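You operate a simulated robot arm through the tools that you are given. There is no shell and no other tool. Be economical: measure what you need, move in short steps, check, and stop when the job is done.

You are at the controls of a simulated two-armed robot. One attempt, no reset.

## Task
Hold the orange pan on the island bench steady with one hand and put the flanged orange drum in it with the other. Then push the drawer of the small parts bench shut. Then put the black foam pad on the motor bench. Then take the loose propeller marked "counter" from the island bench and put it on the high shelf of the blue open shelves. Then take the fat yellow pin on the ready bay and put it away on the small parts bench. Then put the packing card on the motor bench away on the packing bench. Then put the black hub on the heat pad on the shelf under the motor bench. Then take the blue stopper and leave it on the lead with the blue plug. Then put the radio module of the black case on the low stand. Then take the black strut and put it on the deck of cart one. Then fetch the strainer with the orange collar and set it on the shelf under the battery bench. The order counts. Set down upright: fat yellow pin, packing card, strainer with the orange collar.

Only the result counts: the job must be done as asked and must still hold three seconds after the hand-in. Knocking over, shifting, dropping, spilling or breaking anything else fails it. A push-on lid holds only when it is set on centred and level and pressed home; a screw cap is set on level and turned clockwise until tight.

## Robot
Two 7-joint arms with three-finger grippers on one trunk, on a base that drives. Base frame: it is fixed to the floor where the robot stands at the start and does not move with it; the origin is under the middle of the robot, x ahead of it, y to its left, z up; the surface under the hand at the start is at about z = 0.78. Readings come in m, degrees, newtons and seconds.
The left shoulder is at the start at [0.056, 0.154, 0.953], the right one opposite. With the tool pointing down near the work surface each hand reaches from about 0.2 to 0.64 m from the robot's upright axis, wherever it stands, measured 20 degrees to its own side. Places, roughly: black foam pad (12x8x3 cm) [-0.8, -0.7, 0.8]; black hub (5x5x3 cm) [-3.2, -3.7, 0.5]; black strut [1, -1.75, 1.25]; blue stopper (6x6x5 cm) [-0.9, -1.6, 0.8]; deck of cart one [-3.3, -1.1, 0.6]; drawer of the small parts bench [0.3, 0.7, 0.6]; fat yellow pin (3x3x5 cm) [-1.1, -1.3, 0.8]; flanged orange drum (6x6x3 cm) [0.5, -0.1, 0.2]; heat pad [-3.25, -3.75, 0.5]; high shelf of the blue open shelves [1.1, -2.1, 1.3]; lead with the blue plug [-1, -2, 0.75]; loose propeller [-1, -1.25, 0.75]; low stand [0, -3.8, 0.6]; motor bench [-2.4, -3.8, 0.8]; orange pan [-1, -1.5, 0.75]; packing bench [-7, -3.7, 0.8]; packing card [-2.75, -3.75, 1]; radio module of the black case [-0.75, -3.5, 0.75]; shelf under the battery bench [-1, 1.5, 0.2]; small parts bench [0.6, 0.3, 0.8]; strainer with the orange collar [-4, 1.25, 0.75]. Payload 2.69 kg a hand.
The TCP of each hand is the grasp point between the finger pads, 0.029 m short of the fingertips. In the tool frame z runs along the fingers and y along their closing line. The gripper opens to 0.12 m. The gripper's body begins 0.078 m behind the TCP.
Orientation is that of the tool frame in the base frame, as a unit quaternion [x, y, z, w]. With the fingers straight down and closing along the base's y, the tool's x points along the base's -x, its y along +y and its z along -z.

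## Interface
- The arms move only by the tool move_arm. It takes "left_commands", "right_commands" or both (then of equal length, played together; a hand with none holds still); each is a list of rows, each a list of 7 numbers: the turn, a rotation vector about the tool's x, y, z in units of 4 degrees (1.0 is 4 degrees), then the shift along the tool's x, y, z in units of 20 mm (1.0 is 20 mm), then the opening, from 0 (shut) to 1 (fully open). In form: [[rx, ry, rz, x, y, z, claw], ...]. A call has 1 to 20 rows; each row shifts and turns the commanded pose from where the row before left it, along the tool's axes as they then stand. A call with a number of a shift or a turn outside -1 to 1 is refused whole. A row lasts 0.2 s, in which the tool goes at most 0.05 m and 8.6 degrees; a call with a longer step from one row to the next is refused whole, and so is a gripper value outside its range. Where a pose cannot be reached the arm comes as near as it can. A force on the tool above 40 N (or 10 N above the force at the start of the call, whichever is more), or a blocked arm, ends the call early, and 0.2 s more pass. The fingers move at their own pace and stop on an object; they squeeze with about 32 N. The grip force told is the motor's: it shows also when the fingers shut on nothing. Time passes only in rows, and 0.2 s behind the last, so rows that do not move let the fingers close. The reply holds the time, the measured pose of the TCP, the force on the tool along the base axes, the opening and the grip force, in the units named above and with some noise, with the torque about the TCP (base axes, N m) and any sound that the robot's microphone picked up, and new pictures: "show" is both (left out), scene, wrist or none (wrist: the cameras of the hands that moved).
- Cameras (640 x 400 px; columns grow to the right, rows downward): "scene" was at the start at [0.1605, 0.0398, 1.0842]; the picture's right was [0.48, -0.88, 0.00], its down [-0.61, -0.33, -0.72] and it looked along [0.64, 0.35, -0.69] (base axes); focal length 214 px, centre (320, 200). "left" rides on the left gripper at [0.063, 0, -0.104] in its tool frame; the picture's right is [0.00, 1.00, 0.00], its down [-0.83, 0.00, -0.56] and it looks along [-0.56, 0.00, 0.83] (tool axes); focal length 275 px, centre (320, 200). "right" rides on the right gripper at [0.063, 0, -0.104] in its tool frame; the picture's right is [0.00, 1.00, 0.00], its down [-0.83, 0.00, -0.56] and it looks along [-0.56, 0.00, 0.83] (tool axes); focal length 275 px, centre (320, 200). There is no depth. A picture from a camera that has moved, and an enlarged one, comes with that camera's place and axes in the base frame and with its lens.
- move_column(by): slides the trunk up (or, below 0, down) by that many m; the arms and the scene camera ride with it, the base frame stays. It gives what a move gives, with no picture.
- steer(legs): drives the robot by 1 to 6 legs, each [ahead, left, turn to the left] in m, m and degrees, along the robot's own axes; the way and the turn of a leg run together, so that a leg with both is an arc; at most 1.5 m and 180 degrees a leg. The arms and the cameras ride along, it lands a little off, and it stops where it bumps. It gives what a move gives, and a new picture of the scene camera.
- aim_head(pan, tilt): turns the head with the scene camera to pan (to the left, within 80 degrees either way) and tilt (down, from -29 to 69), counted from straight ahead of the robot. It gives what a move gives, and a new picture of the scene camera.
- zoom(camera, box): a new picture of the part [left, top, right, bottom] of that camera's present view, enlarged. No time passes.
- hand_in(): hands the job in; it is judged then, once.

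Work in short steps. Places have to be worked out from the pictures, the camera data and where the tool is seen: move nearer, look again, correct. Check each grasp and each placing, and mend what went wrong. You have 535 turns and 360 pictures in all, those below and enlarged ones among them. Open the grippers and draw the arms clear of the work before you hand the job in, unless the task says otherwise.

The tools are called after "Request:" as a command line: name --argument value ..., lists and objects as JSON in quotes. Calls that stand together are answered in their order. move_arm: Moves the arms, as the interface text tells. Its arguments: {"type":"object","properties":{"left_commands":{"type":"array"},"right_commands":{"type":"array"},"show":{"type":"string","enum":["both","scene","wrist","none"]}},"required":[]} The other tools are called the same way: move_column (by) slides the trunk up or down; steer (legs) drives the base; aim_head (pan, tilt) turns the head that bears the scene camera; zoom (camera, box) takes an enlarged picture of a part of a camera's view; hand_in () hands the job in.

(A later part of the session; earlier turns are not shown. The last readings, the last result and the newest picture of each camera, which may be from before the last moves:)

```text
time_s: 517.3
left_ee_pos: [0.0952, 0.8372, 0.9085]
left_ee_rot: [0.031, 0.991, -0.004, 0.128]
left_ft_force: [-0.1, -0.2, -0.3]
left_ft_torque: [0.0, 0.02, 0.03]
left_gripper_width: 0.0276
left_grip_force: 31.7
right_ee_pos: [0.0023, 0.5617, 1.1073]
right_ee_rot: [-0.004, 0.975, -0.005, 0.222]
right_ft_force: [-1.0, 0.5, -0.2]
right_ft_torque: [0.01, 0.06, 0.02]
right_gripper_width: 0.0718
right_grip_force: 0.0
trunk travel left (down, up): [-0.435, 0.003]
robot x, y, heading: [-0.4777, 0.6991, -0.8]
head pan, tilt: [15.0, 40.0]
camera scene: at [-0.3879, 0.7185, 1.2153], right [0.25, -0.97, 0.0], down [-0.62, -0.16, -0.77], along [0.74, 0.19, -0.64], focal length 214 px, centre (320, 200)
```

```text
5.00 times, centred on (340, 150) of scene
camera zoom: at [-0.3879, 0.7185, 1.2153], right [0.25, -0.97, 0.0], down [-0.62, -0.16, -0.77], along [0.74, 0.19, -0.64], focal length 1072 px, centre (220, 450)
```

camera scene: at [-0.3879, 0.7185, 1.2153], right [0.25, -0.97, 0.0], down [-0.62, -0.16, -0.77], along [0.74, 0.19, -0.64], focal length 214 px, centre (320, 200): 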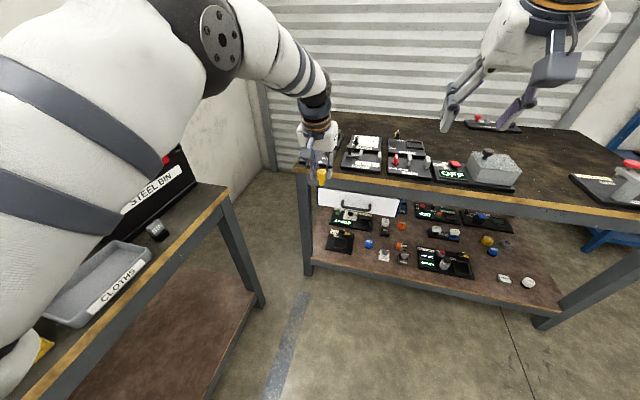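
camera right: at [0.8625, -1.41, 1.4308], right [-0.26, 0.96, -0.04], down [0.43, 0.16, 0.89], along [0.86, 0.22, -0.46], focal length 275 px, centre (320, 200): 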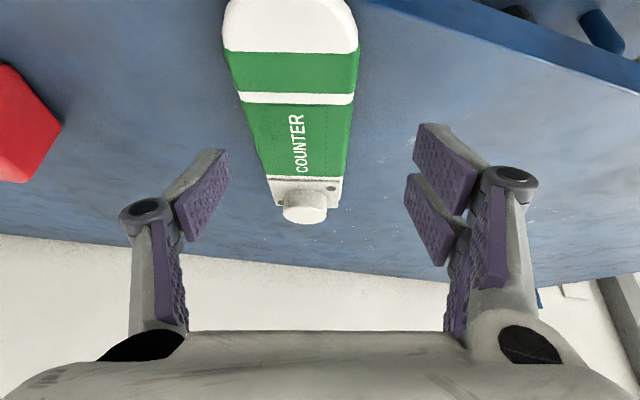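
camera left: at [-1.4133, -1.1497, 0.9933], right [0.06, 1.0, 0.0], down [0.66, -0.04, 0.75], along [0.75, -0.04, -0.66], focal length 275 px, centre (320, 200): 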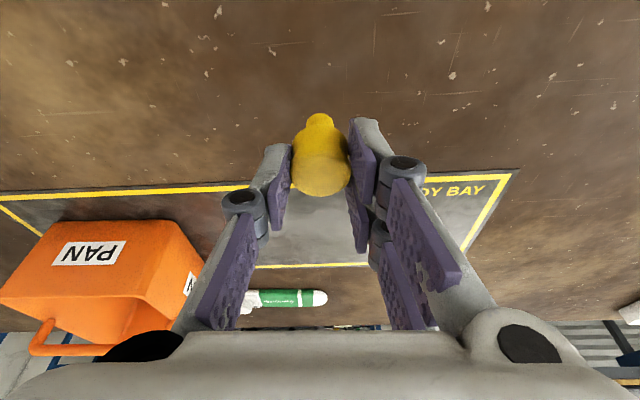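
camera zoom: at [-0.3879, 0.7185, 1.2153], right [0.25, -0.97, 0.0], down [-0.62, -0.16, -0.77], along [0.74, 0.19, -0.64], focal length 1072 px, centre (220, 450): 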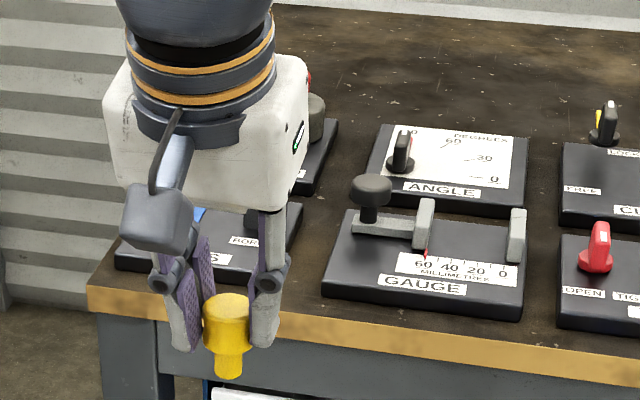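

The right socket reads "BORE". I move the hand aside to read the left (blue) one.

Request:
move_arm --left_commands '[[0, 0, 0, 0, -1, 0, 0.1], [0, 0, 0, 0, -1, 0, 0.1], [0, 0, 0, 0, -1, 0, 0.1], [0, 0, 0, 0, -1, 0, 0.1], [0, 0, 0, 0, -1, 0, 0.1], [0, 0, 0, 0, -1, 0, 0.1], [0, 0, 0, 0, -1, 0, 0.1]]' --show "none"

Request:
zoom --camera "scene" --box '[280, 110, 400, 190]'

Request:
zoom --camera "left" --box '[360, 200, 620, 340]'

```text
time_s: 518.9
left_ee_pos: [0.0868, 0.6979, 0.9081]
left_ee_rot: [0.031, 0.991, -0.004, 0.128]
left_ft_force: [0.1, 0.4, -0.2]
left_ft_torque: [-0.01, -0.03, 0.0]
left_gripper_width: 0.0278
left_grip_force: 32.3
right_ee_pos: [0.0029, 0.5626, 1.1068]
right_ee_rot: [-0.004, 0.975, -0.006, 0.222]
right_ft_force: [-0.3, -0.1, 0.0]
right_ft_torque: [0.0, 0.0, 0.0]
right_gripper_width: 0.072
right_grip_force: 0.1
trunk travel left (down, up): [-0.435, 0.003]
robot x, y, heading: [-0.4803, 0.696, -1.0]
head pan, tilt: [15.0, 40.0]
```

```text
5.00 times, centred on (340, 150) of scene
camera zoom: at [-0.3879, 0.7184, 1.2153], right [0.25, -0.97, 0.0], down [-0.62, -0.16, -0.77], along [0.74, 0.19, -0.64], focal length 1072 px, centre (220, 450)
```

zoom: 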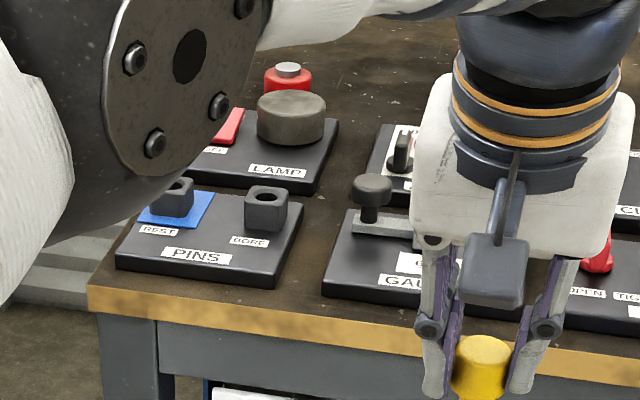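

```text
2.46 times, centred on (490, 270) of left
camera zoom: at [-0.0007, 0.7039, 0.9936], right [0.07, 1.0, 0.0], down [0.66, -0.05, 0.75], along [0.75, -0.05, -0.66], focal length 678 px, centre (-98, 28)
```

zoom: 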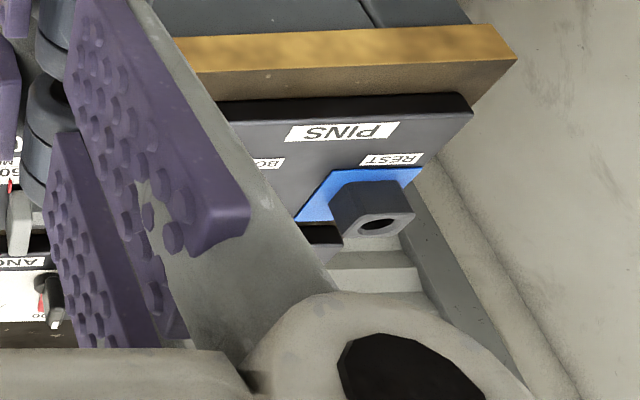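

The REST socket (blue pad) is the put-away place: hole at about (0.404, 0.965, ~0.81). I raise the hand 6 cm and drive closer.

Request:
move_arm --left_commands '[[0, 0, 0, -0.25, 0.5, -0.95, 0.1], [0, 0, 0, -0.25, 0.5, -0.95, 0.1], [0, 0, 0, -0.25, 0.5, -0.95, 0.1], [0, 0, 0, 0, 0.5, 0, 0.1], [0, 0, 0, 0, 0.5, 0, 0.1], [0, 0, 0, 0, 0.5, 0, 0.1]]' --show "none"

Request:
steer --legs '[[0.28, 0.05, 1]]'

Request:
zoom --camera "left" --box '[0, 0, 640, 400]'

```text
time_s: 520.3
left_ee_pos: [0.0894, 0.7598, 0.967]
left_ee_rot: [0.032, 0.991, -0.004, 0.128]
left_ft_force: [0.2, -0.5, -0.3]
left_ft_torque: [-0.02, 0.0, 0.01]
left_gripper_width: 0.028
left_grip_force: 31.8
right_ee_pos: [0.0032, 0.5626, 1.1081]
right_ee_rot: [-0.004, 0.975, -0.006, 0.222]
right_ft_force: [0.4, 0.3, -0.1]
right_ft_torque: [-0.01, -0.01, -0.02]
right_gripper_width: 0.0719
right_grip_force: 0.1
trunk travel left (down, up): [-0.435, 0.003]
robot x, y, heading: [-0.482, 0.6987, -0.9]
head pan, tilt: [15.0, 40.0]
```

```text
time_s: 522.2
left_ee_pos: [0.3539, 0.82, 0.9667]
left_ee_rot: [0.022, 0.992, -0.002, 0.128]
left_ft_force: [0.6, -0.6, -0.5]
left_ft_torque: [-0.02, 0.03, 0.01]
left_gripper_width: 0.028
left_grip_force: 32.1
right_ee_pos: [0.272, 0.6218, 1.106]
right_ee_rot: [-0.012, 0.975, -0.004, 0.223]
right_ft_force: [0.2, 0.8, 0.7]
right_ft_torque: [0.01, 0.02, 0.01]
right_gripper_width: 0.0723
right_grip_force: 0.0
trunk travel left (down, up): [-0.435, 0.003]
robot x, y, heading: [-0.2104, 0.7473, 0.4]
head pan, tilt: [15.0, 40.0]
camera scene: at [-0.1217, 0.7704, 1.2153], right [0.27, -0.96, 0.0], down [-0.62, -0.17, -0.77], along [0.74, 0.2, -0.64], focal length 214 px, centre (320, 200)
```

scene: 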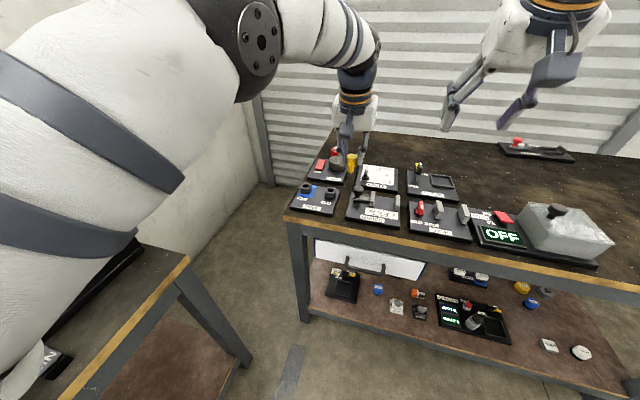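

```text
1.00 times, centred on (320, 200) of left (not enlarged: the box is as wide or as high as the picture)
camera zoom: at [0.2677, 0.8237, 1.0523], right [0.05, 1.0, 0.0], down [0.66, -0.03, 0.75], along [0.75, -0.03, -0.66], focal length 275 px, centre (320, 200)
```

zoom: 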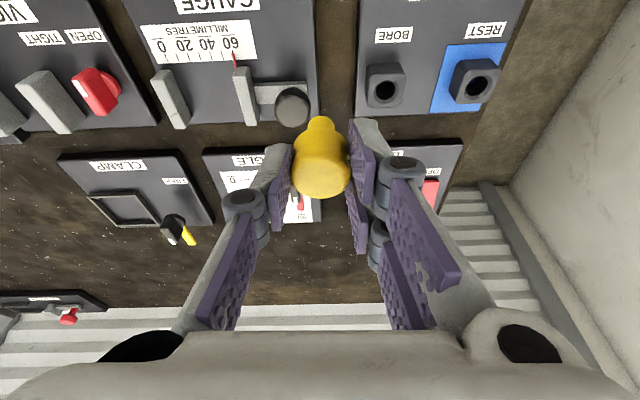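

REST hole triangulated at (0.390, 0.960, 0.814). I move the pin over it at the present height.

Request:
move_arm --left_commands '[[0, 0, 0, -0.156, 0.886, 0.05, 0.1], [0, 0, 0, -0.156, 0.886, 0.05, 0.1], [0, 0, 0, -0.156, 0.886, 0.05, 0.1], [0, 0, 0, -0.156, 0.886, 0.05, 0.1], [0, 0, 0, -0.156, 0.886, 0.05, 0.1], [0, 0, 0, -0.156, 0.886, 0.05, 0.1], [0, 0, 0, -0.156, 0.886, 0.05, 0.1], [0, 0, 0, -0.156, 0.886, 0.05, 0.1]]' --show "both"

```text
time_s: 524.0
left_ee_pos: [0.3853, 0.9604, 0.9662]
left_ee_rot: [0.021, 0.991, -0.003, 0.128]
left_ft_force: [0.4, 0.0, -0.7]
left_ft_torque: [-0.02, 0.04, 0.01]
left_gripper_width: 0.0275
left_grip_force: 31.5
right_ee_pos: [0.2705, 0.6209, 1.1076]
right_ee_rot: [-0.013, 0.975, -0.003, 0.222]
right_ft_force: [-0.1, 0.4, 0.5]
right_ft_torque: [0.03, 0.03, -0.01]
right_gripper_width: 0.0718
right_grip_force: 0.1
trunk travel left (down, up): [-0.435, 0.003]
robot x, y, heading: [-0.2105, 0.7471, 0.6]
head pan, tilt: [15.0, 40.0]
camera scene: at [-0.1221, 0.7706, 1.2153], right [0.27, -0.96, 0.0], down [-0.62, -0.17, -0.77], along [0.74, 0.2, -0.64], focal length 214 px, centre (320, 200)
camera left: at [0.2984, 0.9652, 1.0515], right [0.05, 1.0, 0.0], down [0.66, -0.03, 0.75], along [0.75, -0.03, -0.66], focal length 275 px, centre (320, 200)
```

scene: 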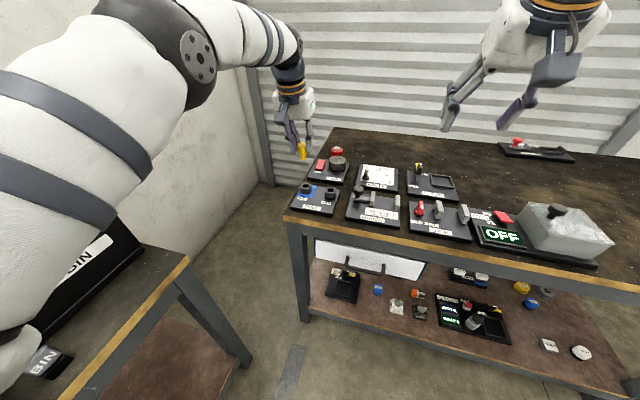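
left: 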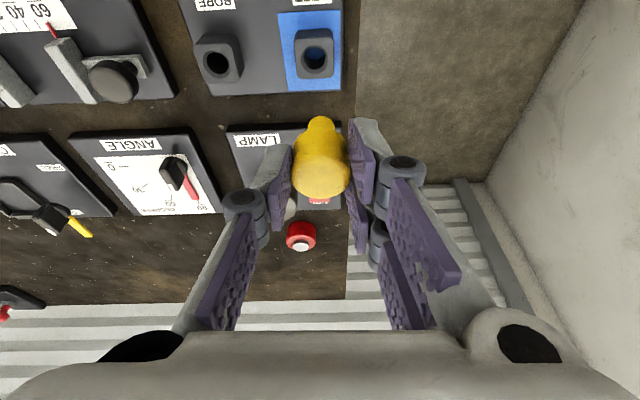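

Pin stem is ~3 mm short of the hole axis. I descend to just above the hole with that correction.

Request:
move_arm --left_commands '[[0, 0, 0, 0.166, -0.02, 0.74, 0.1], [0, 0, 0, 0.166, -0.02, 0.74, 0.1], [0, 0, 0, 0.166, -0.02, 0.74, 0.1], [0, 0, 0, 0.166, -0.02, 0.74, 0.1], [0, 0, 0, 0.166, -0.02, 0.74, 0.1], [0, 0, 0, 0.166, -0.02, 0.74, 0.1]]' --show "both"

```text
time_s: 525.4
left_ee_pos: [0.3908, 0.9573, 0.8755]
left_ee_rot: [0.021, 0.991, -0.002, 0.13]
left_ft_force: [-0.3, 0.9, -0.4]
left_ft_torque: [0.0, 0.01, -0.02]
left_gripper_width: 0.0278
left_grip_force: 32.2
right_ee_pos: [0.2729, 0.6225, 1.107]
right_ee_rot: [-0.013, 0.975, -0.003, 0.222]
right_ft_force: [0.4, 0.5, -1.0]
right_ft_torque: [-0.01, -0.02, 0.0]
right_gripper_width: 0.0721
right_grip_force: 0.1
trunk travel left (down, up): [-0.435, 0.003]
robot x, y, heading: [-0.2127, 0.7501, 0.4]
head pan, tilt: [15.0, 40.0]
camera scene: at [-0.1222, 0.7703, 1.2153], right [0.27, -0.96, 0.0], down [-0.62, -0.17, -0.77], along [0.74, 0.2, -0.64], focal length 214 px, centre (320, 200)
camera left: at [0.3036, 0.9618, 0.9606], right [0.05, 1.0, 0.0], down [0.66, -0.03, 0.75], along [0.75, -0.03, -0.66], focal length 275 px, centre (320, 200)
```

scene: 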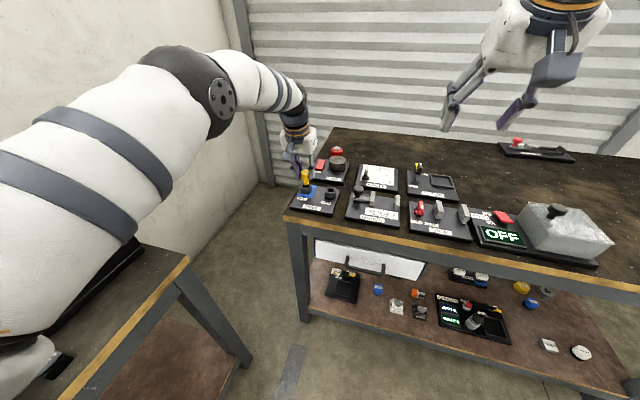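
left: 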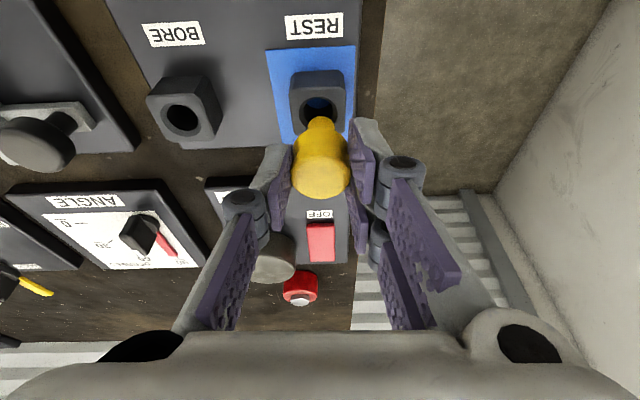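

Request:
zoom --camera "left" --box '[270, 70, 370, 135]'

Request:
zoom --camera "scene" --box '[280, 150, 350, 215]'

```text
6.15 times, centred on (320, 102) of left
camera zoom: at [0.3036, 0.9618, 0.9606], right [0.05, 1.0, 0.0], down [0.66, -0.03, 0.75], along [0.75, -0.03, -0.66], focal length 1694 px, centre (320, 800)
```

zoom: 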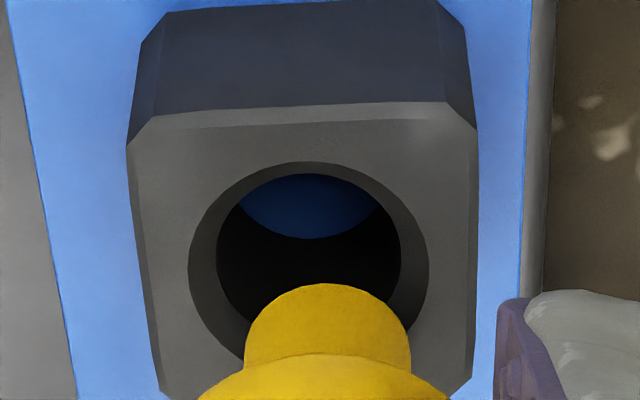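

```text
6.15 times, centred on (315, 182) of scene
camera zoom: at [-0.1222, 0.7703, 1.2153], right [0.27, -0.96, 0.0], down [-0.62, -0.17, -0.77], along [0.74, 0.2, -0.64], focal length 1320 px, centre (351, 308)
```

zoom: 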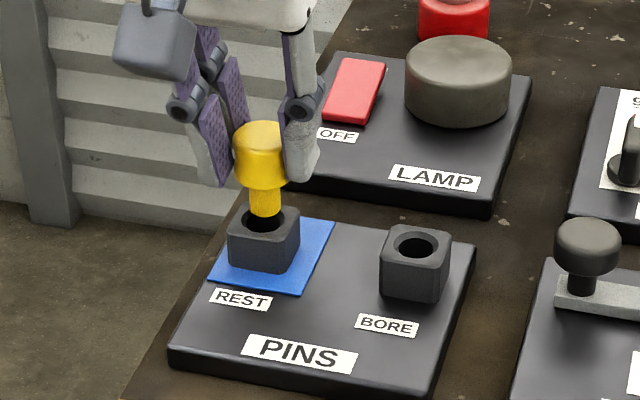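

Hole and stem nearly coincide; I shift 2.4 mm back and 2 mm right, then lower in 5 mm steps.

Request:
move_arm --left_commands '[[0, 0, 0, 0.12, -0.1, 0, 0.1], [0, 0, 0, 0.06, 0, 0.24, 0.1], [0, 0, 0, 0.06, 0, 0.24, 0.1], [0, 0, 0, 0.06, 0, 0.24, 0.1], [0, 0, 0, 0.06, 0, 0.24, 0.1]]' --show "none"

Request:
zoom --camera "scene" --box '[280, 150, 350, 215]'

```text
time_s: 526.6
left_ee_pos: [0.3874, 0.9556, 0.8574]
left_ee_rot: [0.022, 0.991, -0.002, 0.132]
left_ft_force: [1.7, 2.4, 28.1]
left_ft_torque: [0.12, -0.44, 0.04]
left_gripper_width: 0.0275
left_grip_force: 31.6
right_ee_pos: [0.2712, 0.6216, 1.1089]
right_ee_rot: [-0.013, 0.975, -0.003, 0.223]
right_ft_force: [0.7, 0.0, 0.1]
right_ft_torque: [0.01, -0.03, 0.01]
right_gripper_width: 0.0722
right_grip_force: 0.0
trunk travel left (down, up): [-0.435, 0.003]
robot x, y, heading: [-0.2085, 0.7482, 0.6]
head pan, tilt: [15.0, 40.0]
```

```text
6.15 times, centred on (315, 182) of scene
camera zoom: at [-0.1245, 0.7699, 1.2156], right [0.27, -0.96, 0.0], down [-0.62, -0.17, -0.77], along [0.74, 0.2, -0.64], focal length 1320 px, centre (351, 308)
```

zoom: 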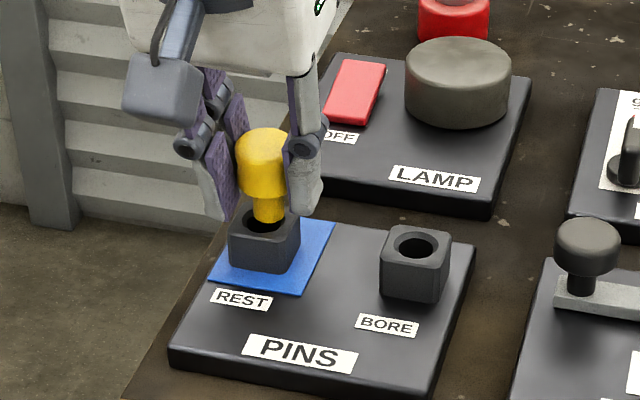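

Contact on the far rim: I raise 4 mm, shift 3 mm toward me, and try again.

Request:
move_arm --left_commands '[[0, 0, 0, -0.05, 0, -0.2, 0.1], [0, 0, 0, 0.15, 0.03, 0.04, 0.1], [0, 0, 0, 0.06, 0, 0.2, 0.1], [0, 0, 0, 0.06, 0, 0.2, 0.1]]' --show "none"

Request:
zoom --camera "scene" --box '[280, 150, 350, 215]'

```text
time_s: 527.6
left_ee_pos: [0.381, 0.956, 0.8513]
left_ee_rot: [0.022, 0.992, -0.002, 0.127]
left_ft_force: [-11.2, 1.8, 13.0]
left_ft_torque: [0.24, 0.49, 0.2]
left_gripper_width: 0.0272
left_grip_force: 32.5
right_ee_pos: [0.2686, 0.6217, 1.1086]
right_ee_rot: [-0.013, 0.975, -0.004, 0.223]
right_ft_force: [0.4, -0.1, 1.3]
right_ft_torque: [0.01, 0.0, 0.01]
right_gripper_width: 0.0716
right_grip_force: 0.0
trunk travel left (down, up): [-0.435, 0.003]
robot x, y, heading: [-0.2106, 0.748, 0.3]
head pan, tilt: [15.0, 40.0]
```

```text
6.15 times, centred on (315, 182) of scene
camera zoom: at [-0.1247, 0.77, 1.2156], right [0.27, -0.96, 0.0], down [-0.62, -0.17, -0.77], along [0.74, 0.2, -0.64], focal length 1320 px, centre (351, 308)
```

zoom: 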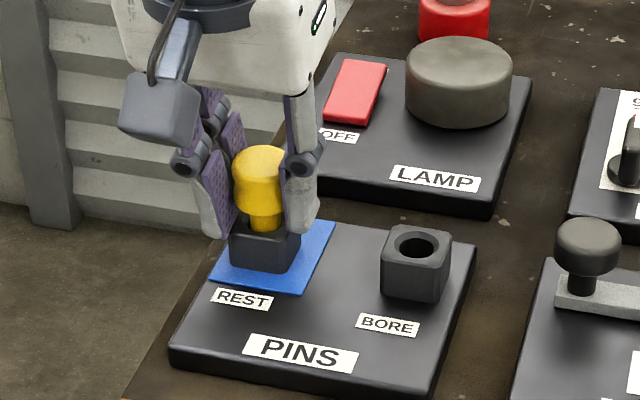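

It has entered the hole. I relax slightly and press down further.

Request:
move_arm --left_commands '[[0, 0, 0, 0.1, 0, 0.05, 0.1], [0, 0, 0, 0.05, 0, 0.2, 0.1], [0, 0, 0, 0.05, 0, 0.2, 0.1]]' --show "none"

Request:
zoom --camera "scene" --box '[280, 150, 350, 215]'

```text
time_s: 528.4
left_ee_pos: [0.3824, 0.9559, 0.8502]
left_ee_rot: [0.022, 0.991, -0.002, 0.136]
left_ft_force: [-17.2, -0.6, 29.6]
left_ft_torque: [0.46, 0.79, 0.27]
left_gripper_width: 0.0272
left_grip_force: 32.8
right_ee_pos: [0.2666, 0.621, 1.1092]
right_ee_rot: [-0.013, 0.974, -0.003, 0.224]
right_ft_force: [0.8, 0.1, -0.4]
right_ft_torque: [-0.01, -0.04, 0.0]
right_gripper_width: 0.0719
right_grip_force: 0.0
trunk travel left (down, up): [-0.435, 0.003]
robot x, y, heading: [-0.2105, 0.7451, 0.6]
head pan, tilt: [15.0, 40.0]
stopped in row 3 (left hand): the force on the tool passed its limit at 43 N (the readings are from after the stop); the commanded pose is now the measured one
```

```text
6.15 times, centred on (315, 182) of scene
camera zoom: at [-0.1275, 0.7693, 1.2159], right [0.27, -0.96, 0.0], down [-0.62, -0.17, -0.77], along [0.74, 0.2, -0.64], focal length 1320 px, centre (351, 308)
```

zoom: 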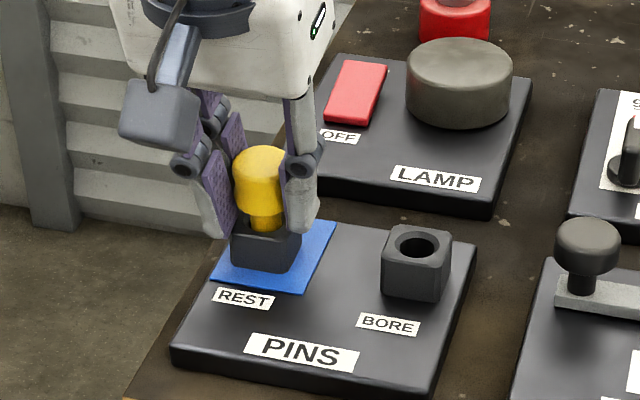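

It is jammed sideways; releasing lets it drop. I relax the load and open the fingers.

Request:
move_arm --left_commands '[[0, 0, 0, 0.15, 0, -0.1, 0.1], [0, 0, 0, 0, 0, 0, 0.27], [0, 0, 0, 0, 0, 0, 0.32], [0, 0, 0, 0, 0, 0, 0.32]]' --show "none"

Request:
zoom --camera "scene" --box '[280, 150, 350, 215]'

```text
time_s: 529.4
left_ee_pos: [0.3796, 0.958, 0.8445]
left_ee_rot: [0.022, 0.991, -0.002, 0.131]
left_ft_force: [2.4, 5.2, 8.8]
left_ft_torque: [0.23, 0.04, -0.08]
left_gripper_width: 0.0468
left_grip_force: 3.5
right_ee_pos: [0.2711, 0.6215, 1.1065]
right_ee_rot: [-0.013, 0.975, -0.004, 0.221]
right_ft_force: [0.8, 0.5, -0.9]
right_ft_torque: [0.01, 0.03, -0.01]
right_gripper_width: 0.0722
right_grip_force: 0.1
trunk travel left (down, up): [-0.435, 0.003]
robot x, y, heading: [-0.2068, 0.7519, 0.5]
head pan, tilt: [15.0, 40.0]
```

```text
6.15 times, centred on (315, 182) of scene
camera zoom: at [-0.1225, 0.7705, 1.2152], right [0.27, -0.96, 0.0], down [-0.62, -0.17, -0.77], along [0.74, 0.2, -0.64], focal length 1320 px, centre (351, 308)
```

zoom: 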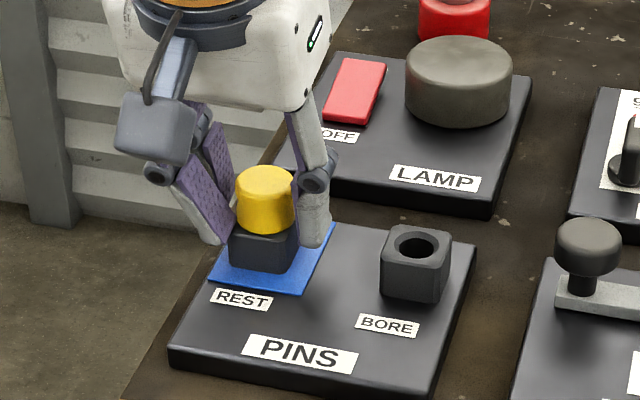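

The pin seated fully in REST. Open a bit more and rise straight up.

Request:
move_arm --left_commands '[[0, 0, 0, 0, 0, 0, 0.5], [0, 0, 0, 0, 0, 0, 0.5], [0, 0, 0, -0.13, 0, -0.5, 0.5], [0, 0, 0, -0.24, 0, -0.95, 0.5], [0, 0, 0, -0.24, 0, -0.95, 0.5], [0, 0, 0, -0.24, 0, -0.95, 0.5], [0, 0, 0, -0.24, 0, -0.95, 0.5]]' --show "scene"

Request:
zoom --camera "scene" --box '[280, 150, 350, 215]'

```text
time_s: 531.0
left_ee_pos: [0.3791, 0.957, 0.9335]
left_ee_rot: [0.022, 0.991, -0.002, 0.132]
left_ft_force: [-0.6, -0.7, -0.2]
left_ft_torque: [0.0, 0.0, -0.01]
left_gripper_width: 0.0601
left_grip_force: 0.0
right_ee_pos: [0.2711, 0.6222, 1.1064]
right_ee_rot: [-0.012, 0.975, -0.004, 0.222]
right_ft_force: [-0.2, 0.4, -0.5]
right_ft_torque: [0.02, 0.02, -0.01]
right_gripper_width: 0.0721
right_grip_force: 0.1
trunk travel left (down, up): [-0.435, 0.003]
robot x, y, heading: [-0.2109, 0.7473, 0.2]
head pan, tilt: [15.0, 40.0]
camera scene: at [-0.1225, 0.7703, 1.2154], right [0.27, -0.96, 0.0], down [-0.62, -0.17, -0.77], along [0.74, 0.2, -0.64], focal length 214 px, centre (320, 200)
```

scene: 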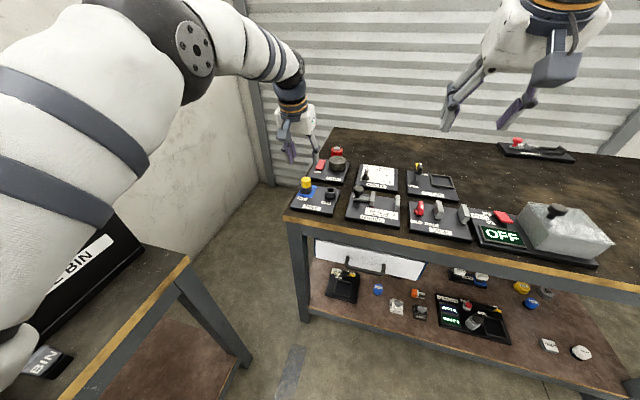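

```text
6.15 times, centred on (315, 182) of scene
camera zoom: at [-0.1225, 0.7703, 1.2154], right [0.27, -0.96, 0.0], down [-0.62, -0.17, -0.77], along [0.74, 0.2, -0.64], focal length 1320 px, centre (351, 308)
```

zoom: 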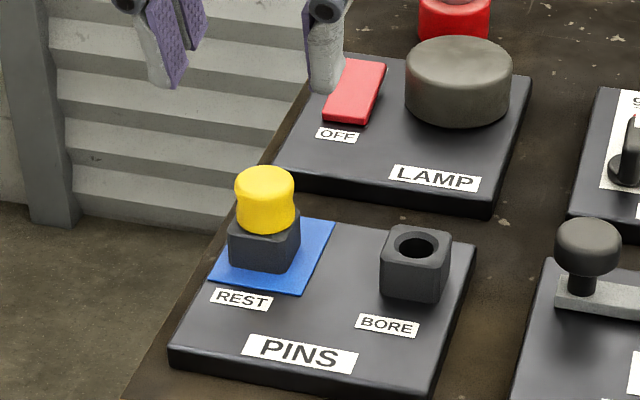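

The yellow pin is stowed upright in REST. Next the packing card: I drive back round to the motor bench.

Request:
steer --legs '[[-0.24, 0, 0], [0, -0.45, 0], [-1.3, 0, 0], [-0.45, 0, 0], [0, 0, -90], [1.4, 0, 0]]'

Request:
steer --legs '[[1.4, 0, 0], [0, -0.6, 0]]'

```text
time_s: 555.4
left_ee_pos: [-1.7797, -1.7641, 0.9319]
left_ee_rot: [0.675, 0.726, -0.089, 0.097]
left_ft_force: [-0.3, -0.2, -0.1]
left_ft_torque: [0.0, 0.02, -0.01]
left_gripper_width: 0.0602
left_grip_force: 0.0
right_ee_pos: [-2.1253, -1.6972, 1.107]
right_ee_rot: [0.639, 0.737, -0.15, 0.163]
right_ft_force: [0.2, -0.6, 0.1]
right_ft_torque: [0.0, -0.01, 0.01]
right_gripper_width: 0.0722
right_grip_force: 0.0
trunk travel left (down, up): [-0.435, 0.003]
robot x, y, heading: [-2.0565, -1.2016, -83.0]
head pan, tilt: [15.0, 40.0]
camera scene: at [-2.0226, -1.2864, 1.2153], right [-0.93, -0.37, 0.0], down [-0.24, 0.6, -0.77], along [0.29, -0.71, -0.64], focal length 214 px, centre (320, 200)
```

scene: 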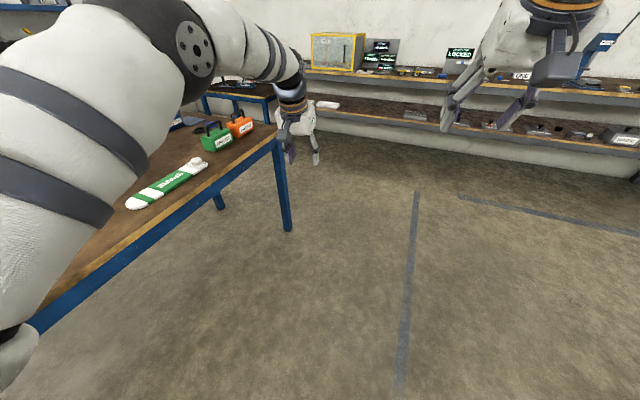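

```text
time_s: 567.2
left_ee_pos: [-2.2486, -3.2441, 0.9334]
left_ee_rot: [0.69, 0.712, -0.091, 0.095]
left_ft_force: [-0.1, -0.5, -1.4]
left_ft_torque: [0.02, -0.01, -0.02]
left_gripper_width: 0.06
left_grip_force: 0.1
right_ee_pos: [-2.5915, -3.1614, 1.1069]
right_ee_rot: [0.653, 0.724, -0.153, 0.16]
right_ft_force: [-0.6, 0.5, 0.4]
right_ft_torque: [0.01, 0.0, -0.02]
right_gripper_width: 0.0719
right_grip_force: 0.0
trunk travel left (down, up): [-0.435, 0.003]
robot x, y, heading: [-2.503, -2.6718, -85.4]
head pan, tilt: [15.0, 40.0]
camera scene: at [-2.4715, -2.7563, 1.2153], right [-0.94, -0.34, 0.0], down [-0.22, 0.61, -0.77], along [0.26, -0.72, -0.64], focal length 214 px, centre (320, 200)
```

scene: 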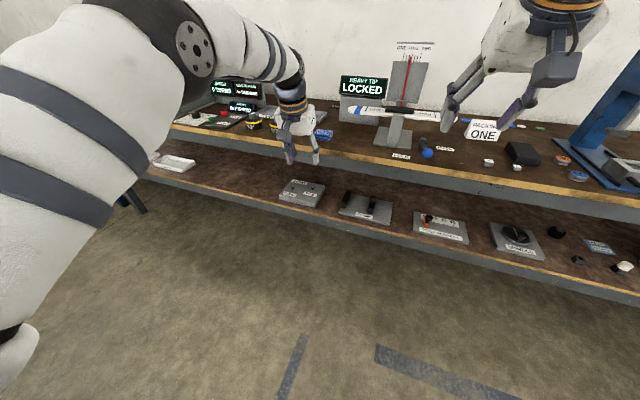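

Request:
zoom --camera "scene" --box '[400, 100, 600, 200]'

```text
3.20 times, centred on (500, 150) of scene
camera zoom: at [-2.4715, -2.7563, 1.2153], right [-0.94, -0.34, 0.0], down [-0.22, 0.61, -0.77], along [0.26, -0.72, -0.64], focal length 686 px, centre (-256, 360)
```

zoom: 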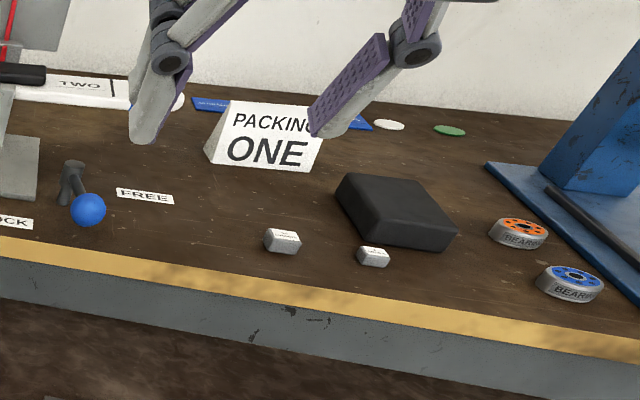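

The card is a tent (~12.6 cm wide, 7 cm high) at about (-2.81, -3.765); it must be gripped across its depth. I yaw the right hand outward here.

Request:
move_arm --right_commands '[[-0.45, 0, -0.95, 0, 0, 0, 0.8], [-0.45, 0, -0.95, 0, 0, 0, 0.8], [-0.45, 0, -0.95, 0, 0, 0, 0.8], [-0.45, 0, -0.95, 0, 0, 0, 0.8], [-0.45, 0, -0.95, 0, 0, 0, 0.8], [-0.45, 0, -0.95, 0, 0, 0, 0.8], [-0.45, 0, -0.95, 0, 0, 0, 0.8], [-0.45, 0, -0.95, 0, 0, 0, 0.8], [-0.45, 0, -0.95, 0, 0, 0, 0.8], [-0.45, 0, -0.95, 0, 0, 0, 0.8], [-0.45, 0, -0.95, 0, 0, 0, 0.8], [-0.45, 0, -0.95, 0, 0, 0, 0.8], [-0.45, 0, -0.95, 0, 0, 0, 0.8], [-0.45, 0, -0.95, 0, 0, 0, 0.8], [-0.45, 0, -0.95, 0, 0, 0, 0.8], [-0.45, 0, -0.95, 0, 0, 0, 0.8], [-0.45, 0, -0.95, 0, 0, 0, 0.8], [-0.45, 0, -0.95, 0, 0, 0, 0.8], [-0.45, 0, -0.95, 0, 0, 0, 0.8], [-0.45, 0, -0.95, 0, 0, 0, 0.8]]' --left_commands '[[0, 0, 0, 0.5, 0, -0.3, 0.5], [0, 0, 0, 0.5, 0, -0.3, 0.5], [0, 0, 0, 0.5, 0, -0.3, 0.5], [0, 0, 0, 0.5, 0, -0.3, 0.5], [0, 0, 0, 0.5, 0, -0.3, 0.5], [0, 0, 0, 0.5, 0, -0.3, 0.5], [0, 0, 0, 0.5, 0, -0.3, 0.5], [0, 0, 0, 0.5, 0, -0.3, 0.5], [0, 0, 0, 0.5, 0, -0.3, 0.5], [0, 0, 0, 0.5, 0, -0.3, 0.5], [0, 0, 0, 0.5, 0, -0.3, 0.5], [0, 0, 0, 0.5, 0, -0.3, 0.5], [0, 0, 0, 0.5, 0, -0.3, 0.5], [0, 0, 0, 0.5, 0, -0.3, 0.5], [0, 0, 0, 0.5, 0, -0.3, 0.5], [0, 0, 0, 0.5, 0, -0.3, 0.5], [0, 0, 0, 0, 0, 0, 0.5], [0, 0, 0, 0, 0, 0, 0.5], [0, 0, 0, 0, 0, 0, 0.5], [0, 0, 0, 0, 0, 0, 0.5]]' --show "none"

Request:
steer --legs '[[0, -0.22, -4.6], [0.3, 0, 0]]'

```text
time_s: 571.4
left_ee_pos: [-2.2539, -3.0655, 0.9839]
left_ee_rot: [0.69, 0.712, -0.091, 0.095]
left_ft_force: [-0.4, -0.3, 0.1]
left_ft_torque: [0.0, 0.02, 0.0]
left_gripper_width: 0.0602
left_grip_force: 0.1
right_ee_pos: [-2.5906, -3.162, 1.1058]
right_ee_rot: [0.001, 0.977, -0.003, 0.213]
right_ft_force: [-0.2, -0.6, 0.3]
right_ft_torque: [-0.02, 0.01, -0.01]
right_gripper_width: 0.096
right_grip_force: 0.1
trunk travel left (down, up): [-0.435, 0.003]
robot x, y, heading: [-2.5029, -2.6681, -85.1]
head pan, tilt: [15.0, 40.0]
```

```text
time_s: 575.3
left_ee_pos: [-2.4921, -3.3927, 0.9844]
left_ee_rot: [0.711, 0.691, -0.094, 0.092]
left_ft_force: [0.2, -0.2, -0.5]
left_ft_torque: [0.02, -0.02, -0.01]
left_gripper_width: 0.06
left_grip_force: 0.0
right_ee_pos: [-2.8364, -3.4655, 1.1068]
right_ee_rot: [0.033, 0.976, -0.01, 0.214]
right_ft_force: [-0.1, 0.0, 0.4]
right_ft_torque: [0.05, 0.03, -0.02]
right_gripper_width: 0.096
right_grip_force: 0.0
trunk travel left (down, up): [-0.435, 0.003]
robot x, y, heading: [-2.7161, -2.9838, -88.9]
head pan, tilt: [15.0, 40.0]
camera scene: at [-2.6902, -3.0691, 1.2153], right [-0.96, -0.28, 0.0], down [-0.18, 0.62, -0.77], along [0.21, -0.74, -0.64], focal length 214 px, centre (320, 200)
```

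scene: 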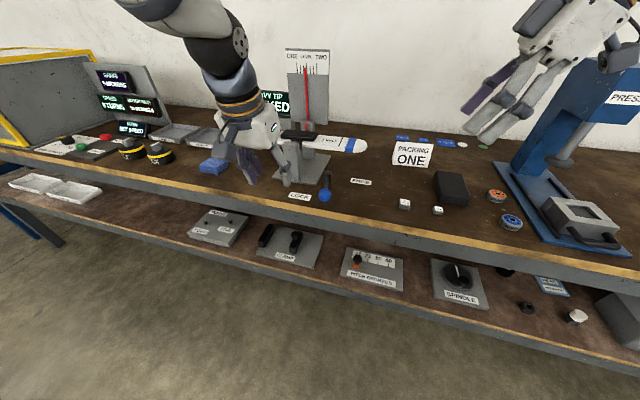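

I tuck the left hand higher, then close in 0.23 m and check with the right wrist camera.

Request:
move_arm --left_commands '[[0, 0, 0, 0.6, 0, -0.9, 0.5], [0, 0, 0, 0.6, 0, -0.9, 0.5], [0, 0, 0, 0.6, 0, -0.9, 0.5], [0, 0, 0, 0.6, 0, -0.9, 0.5], [0, 0, 0, 0.6, 0, -0.9, 0.5], [0, 0, 0, 0.6, 0, -0.9, 0.5], [0, 0, 0, 0.6, 0, -0.9, 0.5]]' --show "none"

Request:
steer --legs '[[0.23, 0, -1]]'

Request:
zoom --camera "right" --box '[0, 0, 640, 400]'

```text
time_s: 576.9
left_ee_pos: [-2.4885, -3.2768, 1.0834]
left_ee_rot: [0.712, 0.69, -0.095, 0.092]
left_ft_force: [-0.6, 0.4, -0.1]
left_ft_torque: [0.0, 0.01, 0.0]
left_gripper_width: 0.0601
left_grip_force: 0.0
left hand out of reach, approached as far as the arm can: row 1
right_ee_pos: [-2.8358, -3.4654, 1.1075]
right_ee_rot: [0.033, 0.976, -0.01, 0.213]
right_ft_force: [0.4, -0.3, 0.4]
right_ft_torque: [0.0, 0.03, -0.02]
right_gripper_width: 0.0958
right_grip_force: 0.1
trunk travel left (down, up): [-0.435, 0.003]
robot x, y, heading: [-2.7141, -2.9814, -88.9]
head pan, tilt: [15.0, 40.0]
```

```text
time_s: 578.6
left_ee_pos: [-2.4917, -3.5039, 1.0838]
left_ee_rot: [0.718, 0.683, -0.095, 0.091]
left_ft_force: [-0.1, -0.2, 0.7]
left_ft_torque: [0.01, 0.0, -0.04]
left_gripper_width: 0.0599
left_grip_force: 0.0
right_ee_pos: [-2.8416, -3.6862, 1.1069]
right_ee_rot: [0.041, 0.976, -0.011, 0.214]
right_ft_force: [0.4, 0.0, 0.0]
right_ft_torque: [0.03, -0.01, -0.02]
right_gripper_width: 0.0963
right_grip_force: 0.0
trunk travel left (down, up): [-0.435, 0.003]
robot x, y, heading: [-2.7129, -3.2063, -89.7]
head pan, tilt: [15.0, 40.0]
camera scene: at [-2.6898, -3.2922, 1.2153], right [-0.97, -0.26, 0.0], down [-0.17, 0.62, -0.77], along [0.2, -0.74, -0.64], focal length 214 px, centre (320, 200)
```

scene: 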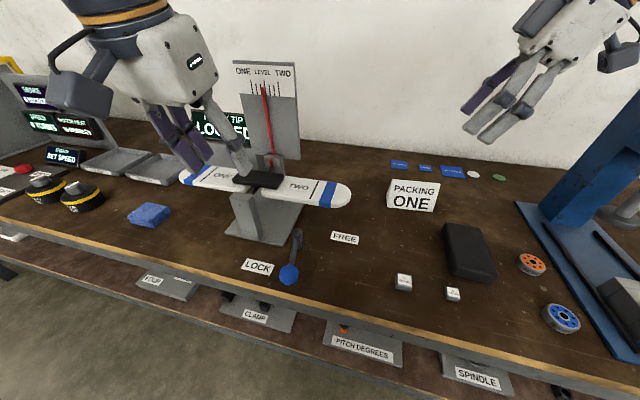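

```text
1.00 times, centred on (320, 200) of right (not enlarged: the box is as wide or as high as the picture)
camera zoom: at [-2.9415, -3.6767, 1.174], right [0.08, 1.0, -0.01], down [0.52, -0.04, 0.85], along [0.85, -0.07, -0.52], focal length 275 px, centre (320, 200)
```

zoom: 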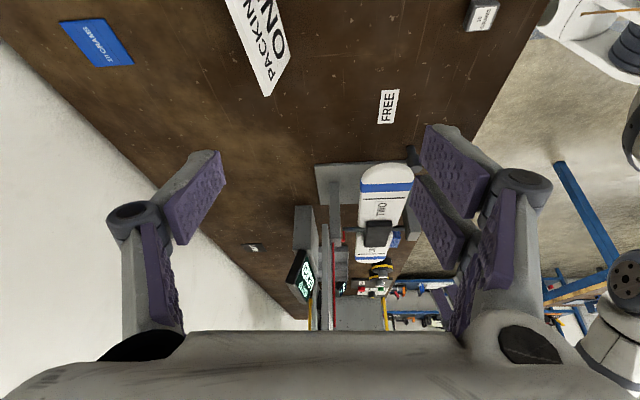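

Card lies ahead of the hand. I bring the right hand above it at z ≈ 0.95.

Request:
move_arm --right_commands '[[0, 0, 0, 0.18, -0.52, 0.88, 0.8], [0, 0, 0, 0.18, -0.52, 0.88, 0.8], [0, 0, 0, 0.18, -0.52, 0.88, 0.8], [0, 0, 0, 0.18, -0.52, 0.88, 0.8], [0, 0, 0, 0.18, -0.52, 0.88, 0.8], [0, 0, 0, 0.18, -0.52, 0.88, 0.8], [0, 0, 0, 0.18, -0.52, 0.88, 0.8], [0, 0, 0, 0.18, -0.52, 0.88, 0.8]]' --show "wrist"

```text
time_s: 580.4
left_ee_pos: [-2.4919, -3.5047, 1.0824]
left_ee_rot: [0.718, 0.683, -0.095, 0.091]
left_ft_force: [-1.0, -0.6, -0.8]
left_ft_torque: [0.0, -0.01, -0.01]
left_gripper_width: 0.06
left_grip_force: 0.0
right_ee_pos: [-2.8179, -3.7718, 0.9661]
right_ee_rot: [0.042, 0.976, -0.012, 0.213]
right_ft_force: [-0.2, 0.0, 0.0]
right_ft_torque: [0.0, -0.01, 0.01]
right_gripper_width: 0.0959
right_grip_force: 0.1
trunk travel left (down, up): [-0.435, 0.003]
robot x, y, heading: [-2.7143, -3.2022, -90.5]
head pan, tilt: [15.0, 40.0]
camera right: at [-2.9173, -3.7621, 1.0331], right [0.08, 1.0, -0.01], down [0.52, -0.04, 0.85], along [0.85, -0.07, -0.52], focal length 275 px, centre (320, 200)
```

right: 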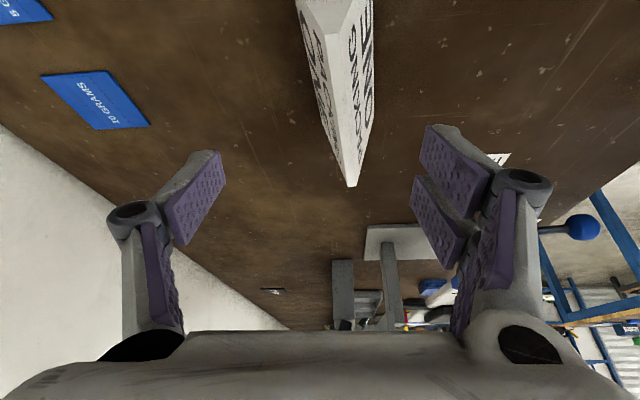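

The card's ridge runs ~6.5° skewed, centred (-2.805, -3.757). I rotate 11°, centre, and descend.

Request:
move_arm --right_commands '[[-0.4, 0, -0.85, 0, 0, 0, 0.8], [-0.4, 0, -0.85, 0, 0, 0, 0.8], [-0.4, 0, -0.8, 0.2, 0.3, 0, 0.8], [0, 0, 0, 0.2, 0.36, 0.6, 0.8], [0, 0, 0, 0.2, 0, 0.8, 0.8], [0, 0, 0, 0.2, 0, 0.8, 0.8]]' --show "wrist"

```text
time_s: 581.8
left_ee_pos: [-2.4925, -3.5029, 1.085]
left_ee_rot: [0.718, 0.684, -0.094, 0.091]
left_ft_force: [-0.2, 0.4, -0.8]
left_ft_torque: [0.01, 0.01, 0.03]
left_gripper_width: 0.0601
left_grip_force: 0.1
right_ee_pos: [-2.814, -3.7437, 0.9198]
right_ee_rot: [-0.053, 0.976, 0.01, 0.212]
right_ft_force: [0.9, 0.3, 0.4]
right_ft_torque: [0.0, 0.01, 0.02]
right_gripper_width: 0.0959
right_grip_force: 0.0
right hand out of reach, approached as far as the arm can: row 1, 2
trunk travel left (down, up): [-0.435, 0.003]
robot x, y, heading: [-2.7158, -3.207, -89.9]
head pan, tilt: [15.0, 40.0]
camera right: at [-2.913, -3.7545, 0.9868], right [-0.11, 0.99, 0.0], down [0.52, 0.06, 0.85], along [0.85, 0.09, -0.52], focal length 275 px, centre (320, 200)
```

right: 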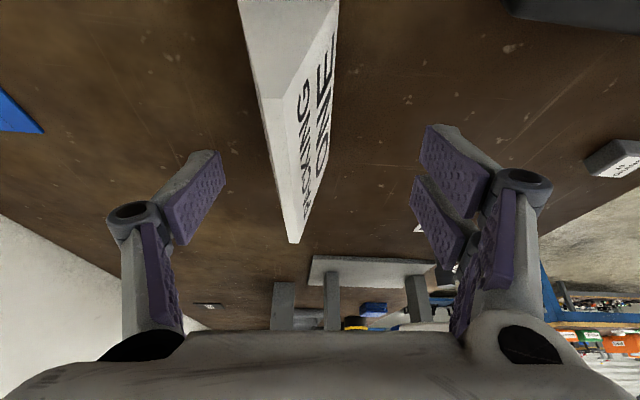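

Shift 1.7 cm back, lower 3.3 cm and close gently across the tent.

Request:
move_arm --right_commands '[[0, 0, 0, 0.1, -0.86, 0, 0.8], [0, 0, 0, 0.07, 0, 0.85, 0.8], [0, 0, 0, 0.07, 0, 0.85, 0.8], [0, 0, 0, 0, 0, 0, 0.6], [0, 0, 0, 0, 0, 0, 0.45], [0, 0, 0, 0, 0, 0, 0.3], [0, 0, 0, 0, 0, 0, 0.1], [0, 0, 0, 0, 0, 0, 0.1]]' --show "wrist"

```text
time_s: 583.6
left_ee_pos: [-2.4924, -3.5036, 1.0829]
left_ee_rot: [0.719, 0.683, -0.095, 0.091]
left_ft_force: [0.3, -0.1, 0.7]
left_ft_torque: [0.01, -0.01, -0.02]
left_gripper_width: 0.0599
left_grip_force: 0.0
right_ee_pos: [-2.8004, -3.7608, 0.8873]
right_ee_rot: [-0.053, 0.976, 0.011, 0.213]
right_ft_force: [0.2, 0.2, 0.1]
right_ft_torque: [0.02, -0.04, 0.03]
right_gripper_width: 0.0392
right_grip_force: 31.7
trunk travel left (down, up): [-0.435, 0.003]
robot x, y, heading: [-2.712, -3.2022, -90.0]
head pan, tilt: [15.0, 40.0]
camera right: at [-2.899, -3.7701, 0.9547], right [-0.11, 0.99, 0.0], down [0.52, 0.06, 0.85], along [0.85, 0.09, -0.52], focal length 275 px, centre (320, 200)
```

right: 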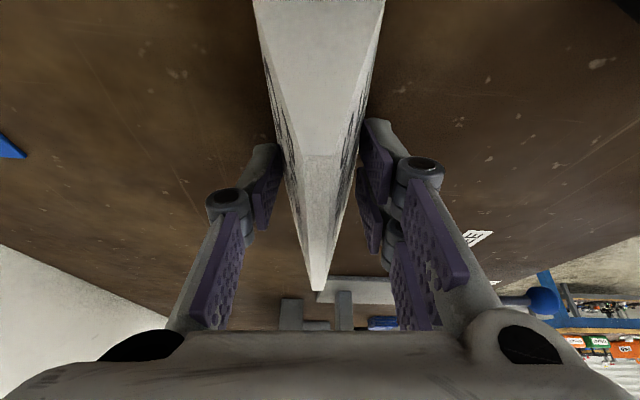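

Gripped at 39 mm. Lift 4 cm and check.

Request:
move_arm --right_commands '[[0, 0, 0, -0.2, 0, -0.4, 0.1], [0, 0, 0, -0.28, 0, -0.6, 0.1], [0, 0, 0, -0.38, 0, -0.8, 0.1]]' --show "wrist"

```text
time_s: 584.4
left_ee_pos: [-2.4931, -3.5026, 1.0833]
left_ee_rot: [0.718, 0.683, -0.095, 0.092]
left_ft_force: [0.5, -0.1, -0.4]
left_ft_torque: [0.03, 0.0, 0.0]
left_gripper_width: 0.0601
left_grip_force: 0.1
right_ee_pos: [-2.801, -3.758, 0.9275]
right_ee_rot: [-0.052, 0.975, 0.01, 0.214]
right_ft_force: [0.0, -0.3, -0.9]
right_ft_torque: [0.02, -0.01, -0.02]
right_gripper_width: 0.0391
right_grip_force: 31.5
trunk travel left (down, up): [-0.435, 0.003]
robot x, y, heading: [-2.7177, -3.2024, -89.8]
head pan, tilt: [15.0, 40.0]
camera right: at [-2.9001, -3.7677, 0.9941], right [-0.11, 0.99, 0.0], down [0.52, 0.06, 0.85], along [0.85, 0.09, -0.52], focal length 275 px, centre (320, 200)
```

right: 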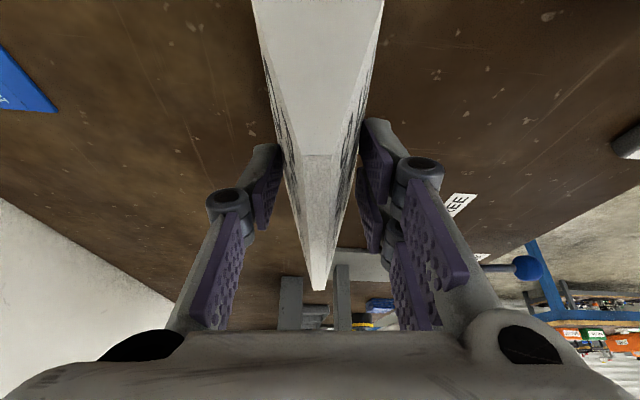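

Held. Lift, back off and drive along the south aisle toward the packing bench.

Request:
move_arm --right_commands '[[0, 0, 0, -0.4, 0, -0.9, 0.1], [0, 0, 0, -0.4, 0, -0.9, 0.1], [0, 0, 0, -0.4, 0, -0.9, 0.1], [0, 0, 0, -0.4, 0, -0.9, 0.1], [0, 0, 0, -0.4, 0, -0.9, 0.1], [0, 0, 0, -0.4, 0, -0.9, 0.1]]' --show "none"

Request:
steer --legs '[[-0.5, 0, 0], [0, -1.4, 0], [0, -1.4, 0]]'

```text
time_s: 585.8
left_ee_pos: [-2.4927, -3.5031, 1.0836]
left_ee_rot: [0.718, 0.683, -0.095, 0.092]
left_ft_force: [-0.5, 0.0, 0.2]
left_ft_torque: [0.01, 0.0, 0.0]
left_gripper_width: 0.0596
left_grip_force: 0.1
right_ee_pos: [-2.8001, -3.7338, 1.0401]
right_ee_rot: [-0.052, 0.975, 0.011, 0.213]
right_ft_force: [0.1, 0.0, -1.0]
right_ft_torque: [0.02, -0.01, 0.0]
right_gripper_width: 0.0389
right_grip_force: 32.8
right hand out of reach, approached as far as the arm can: row 1, 3, 6
trunk travel left (down, up): [-0.435, 0.003]
robot x, y, heading: [-2.7139, -3.2055, -90.3]
head pan, tilt: [15.0, 40.0]
```

```text
time_s: 609.5
left_ee_pos: [-5.2501, -3.0292, 1.0828]
left_ee_rot: [0.719, 0.682, -0.095, 0.091]
left_ft_force: [0.5, 0.2, -0.3]
left_ft_torque: [-0.05, -0.07, 0.0]
left_gripper_width: 0.0596
left_grip_force: 0.1
right_ee_pos: [-5.5583, -3.2599, 1.0401]
right_ee_rot: [-0.051, 0.976, 0.01, 0.213]
right_ft_force: [-0.4, 0.1, -0.7]
right_ft_torque: [0.0, -0.01, 0.02]
right_gripper_width: 0.0363
right_grip_force: 32.5
trunk travel left (down, up): [-0.435, 0.003]
robot x, y, heading: [-5.4686, -2.7314, -90.2]
head pan, tilt: [15.0, 40.0]
camera scene: at [-5.4476, -2.8171, 1.2153], right [-0.97, -0.26, 0.0], down [-0.16, 0.62, -0.77], along [0.2, -0.74, -0.64], focal length 214 px, centre (320, 200)
```

scene: 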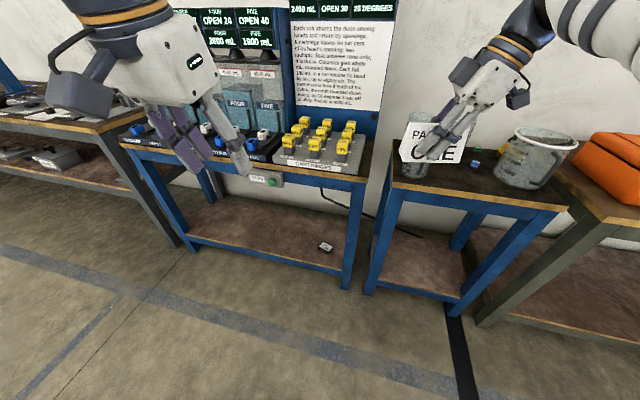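

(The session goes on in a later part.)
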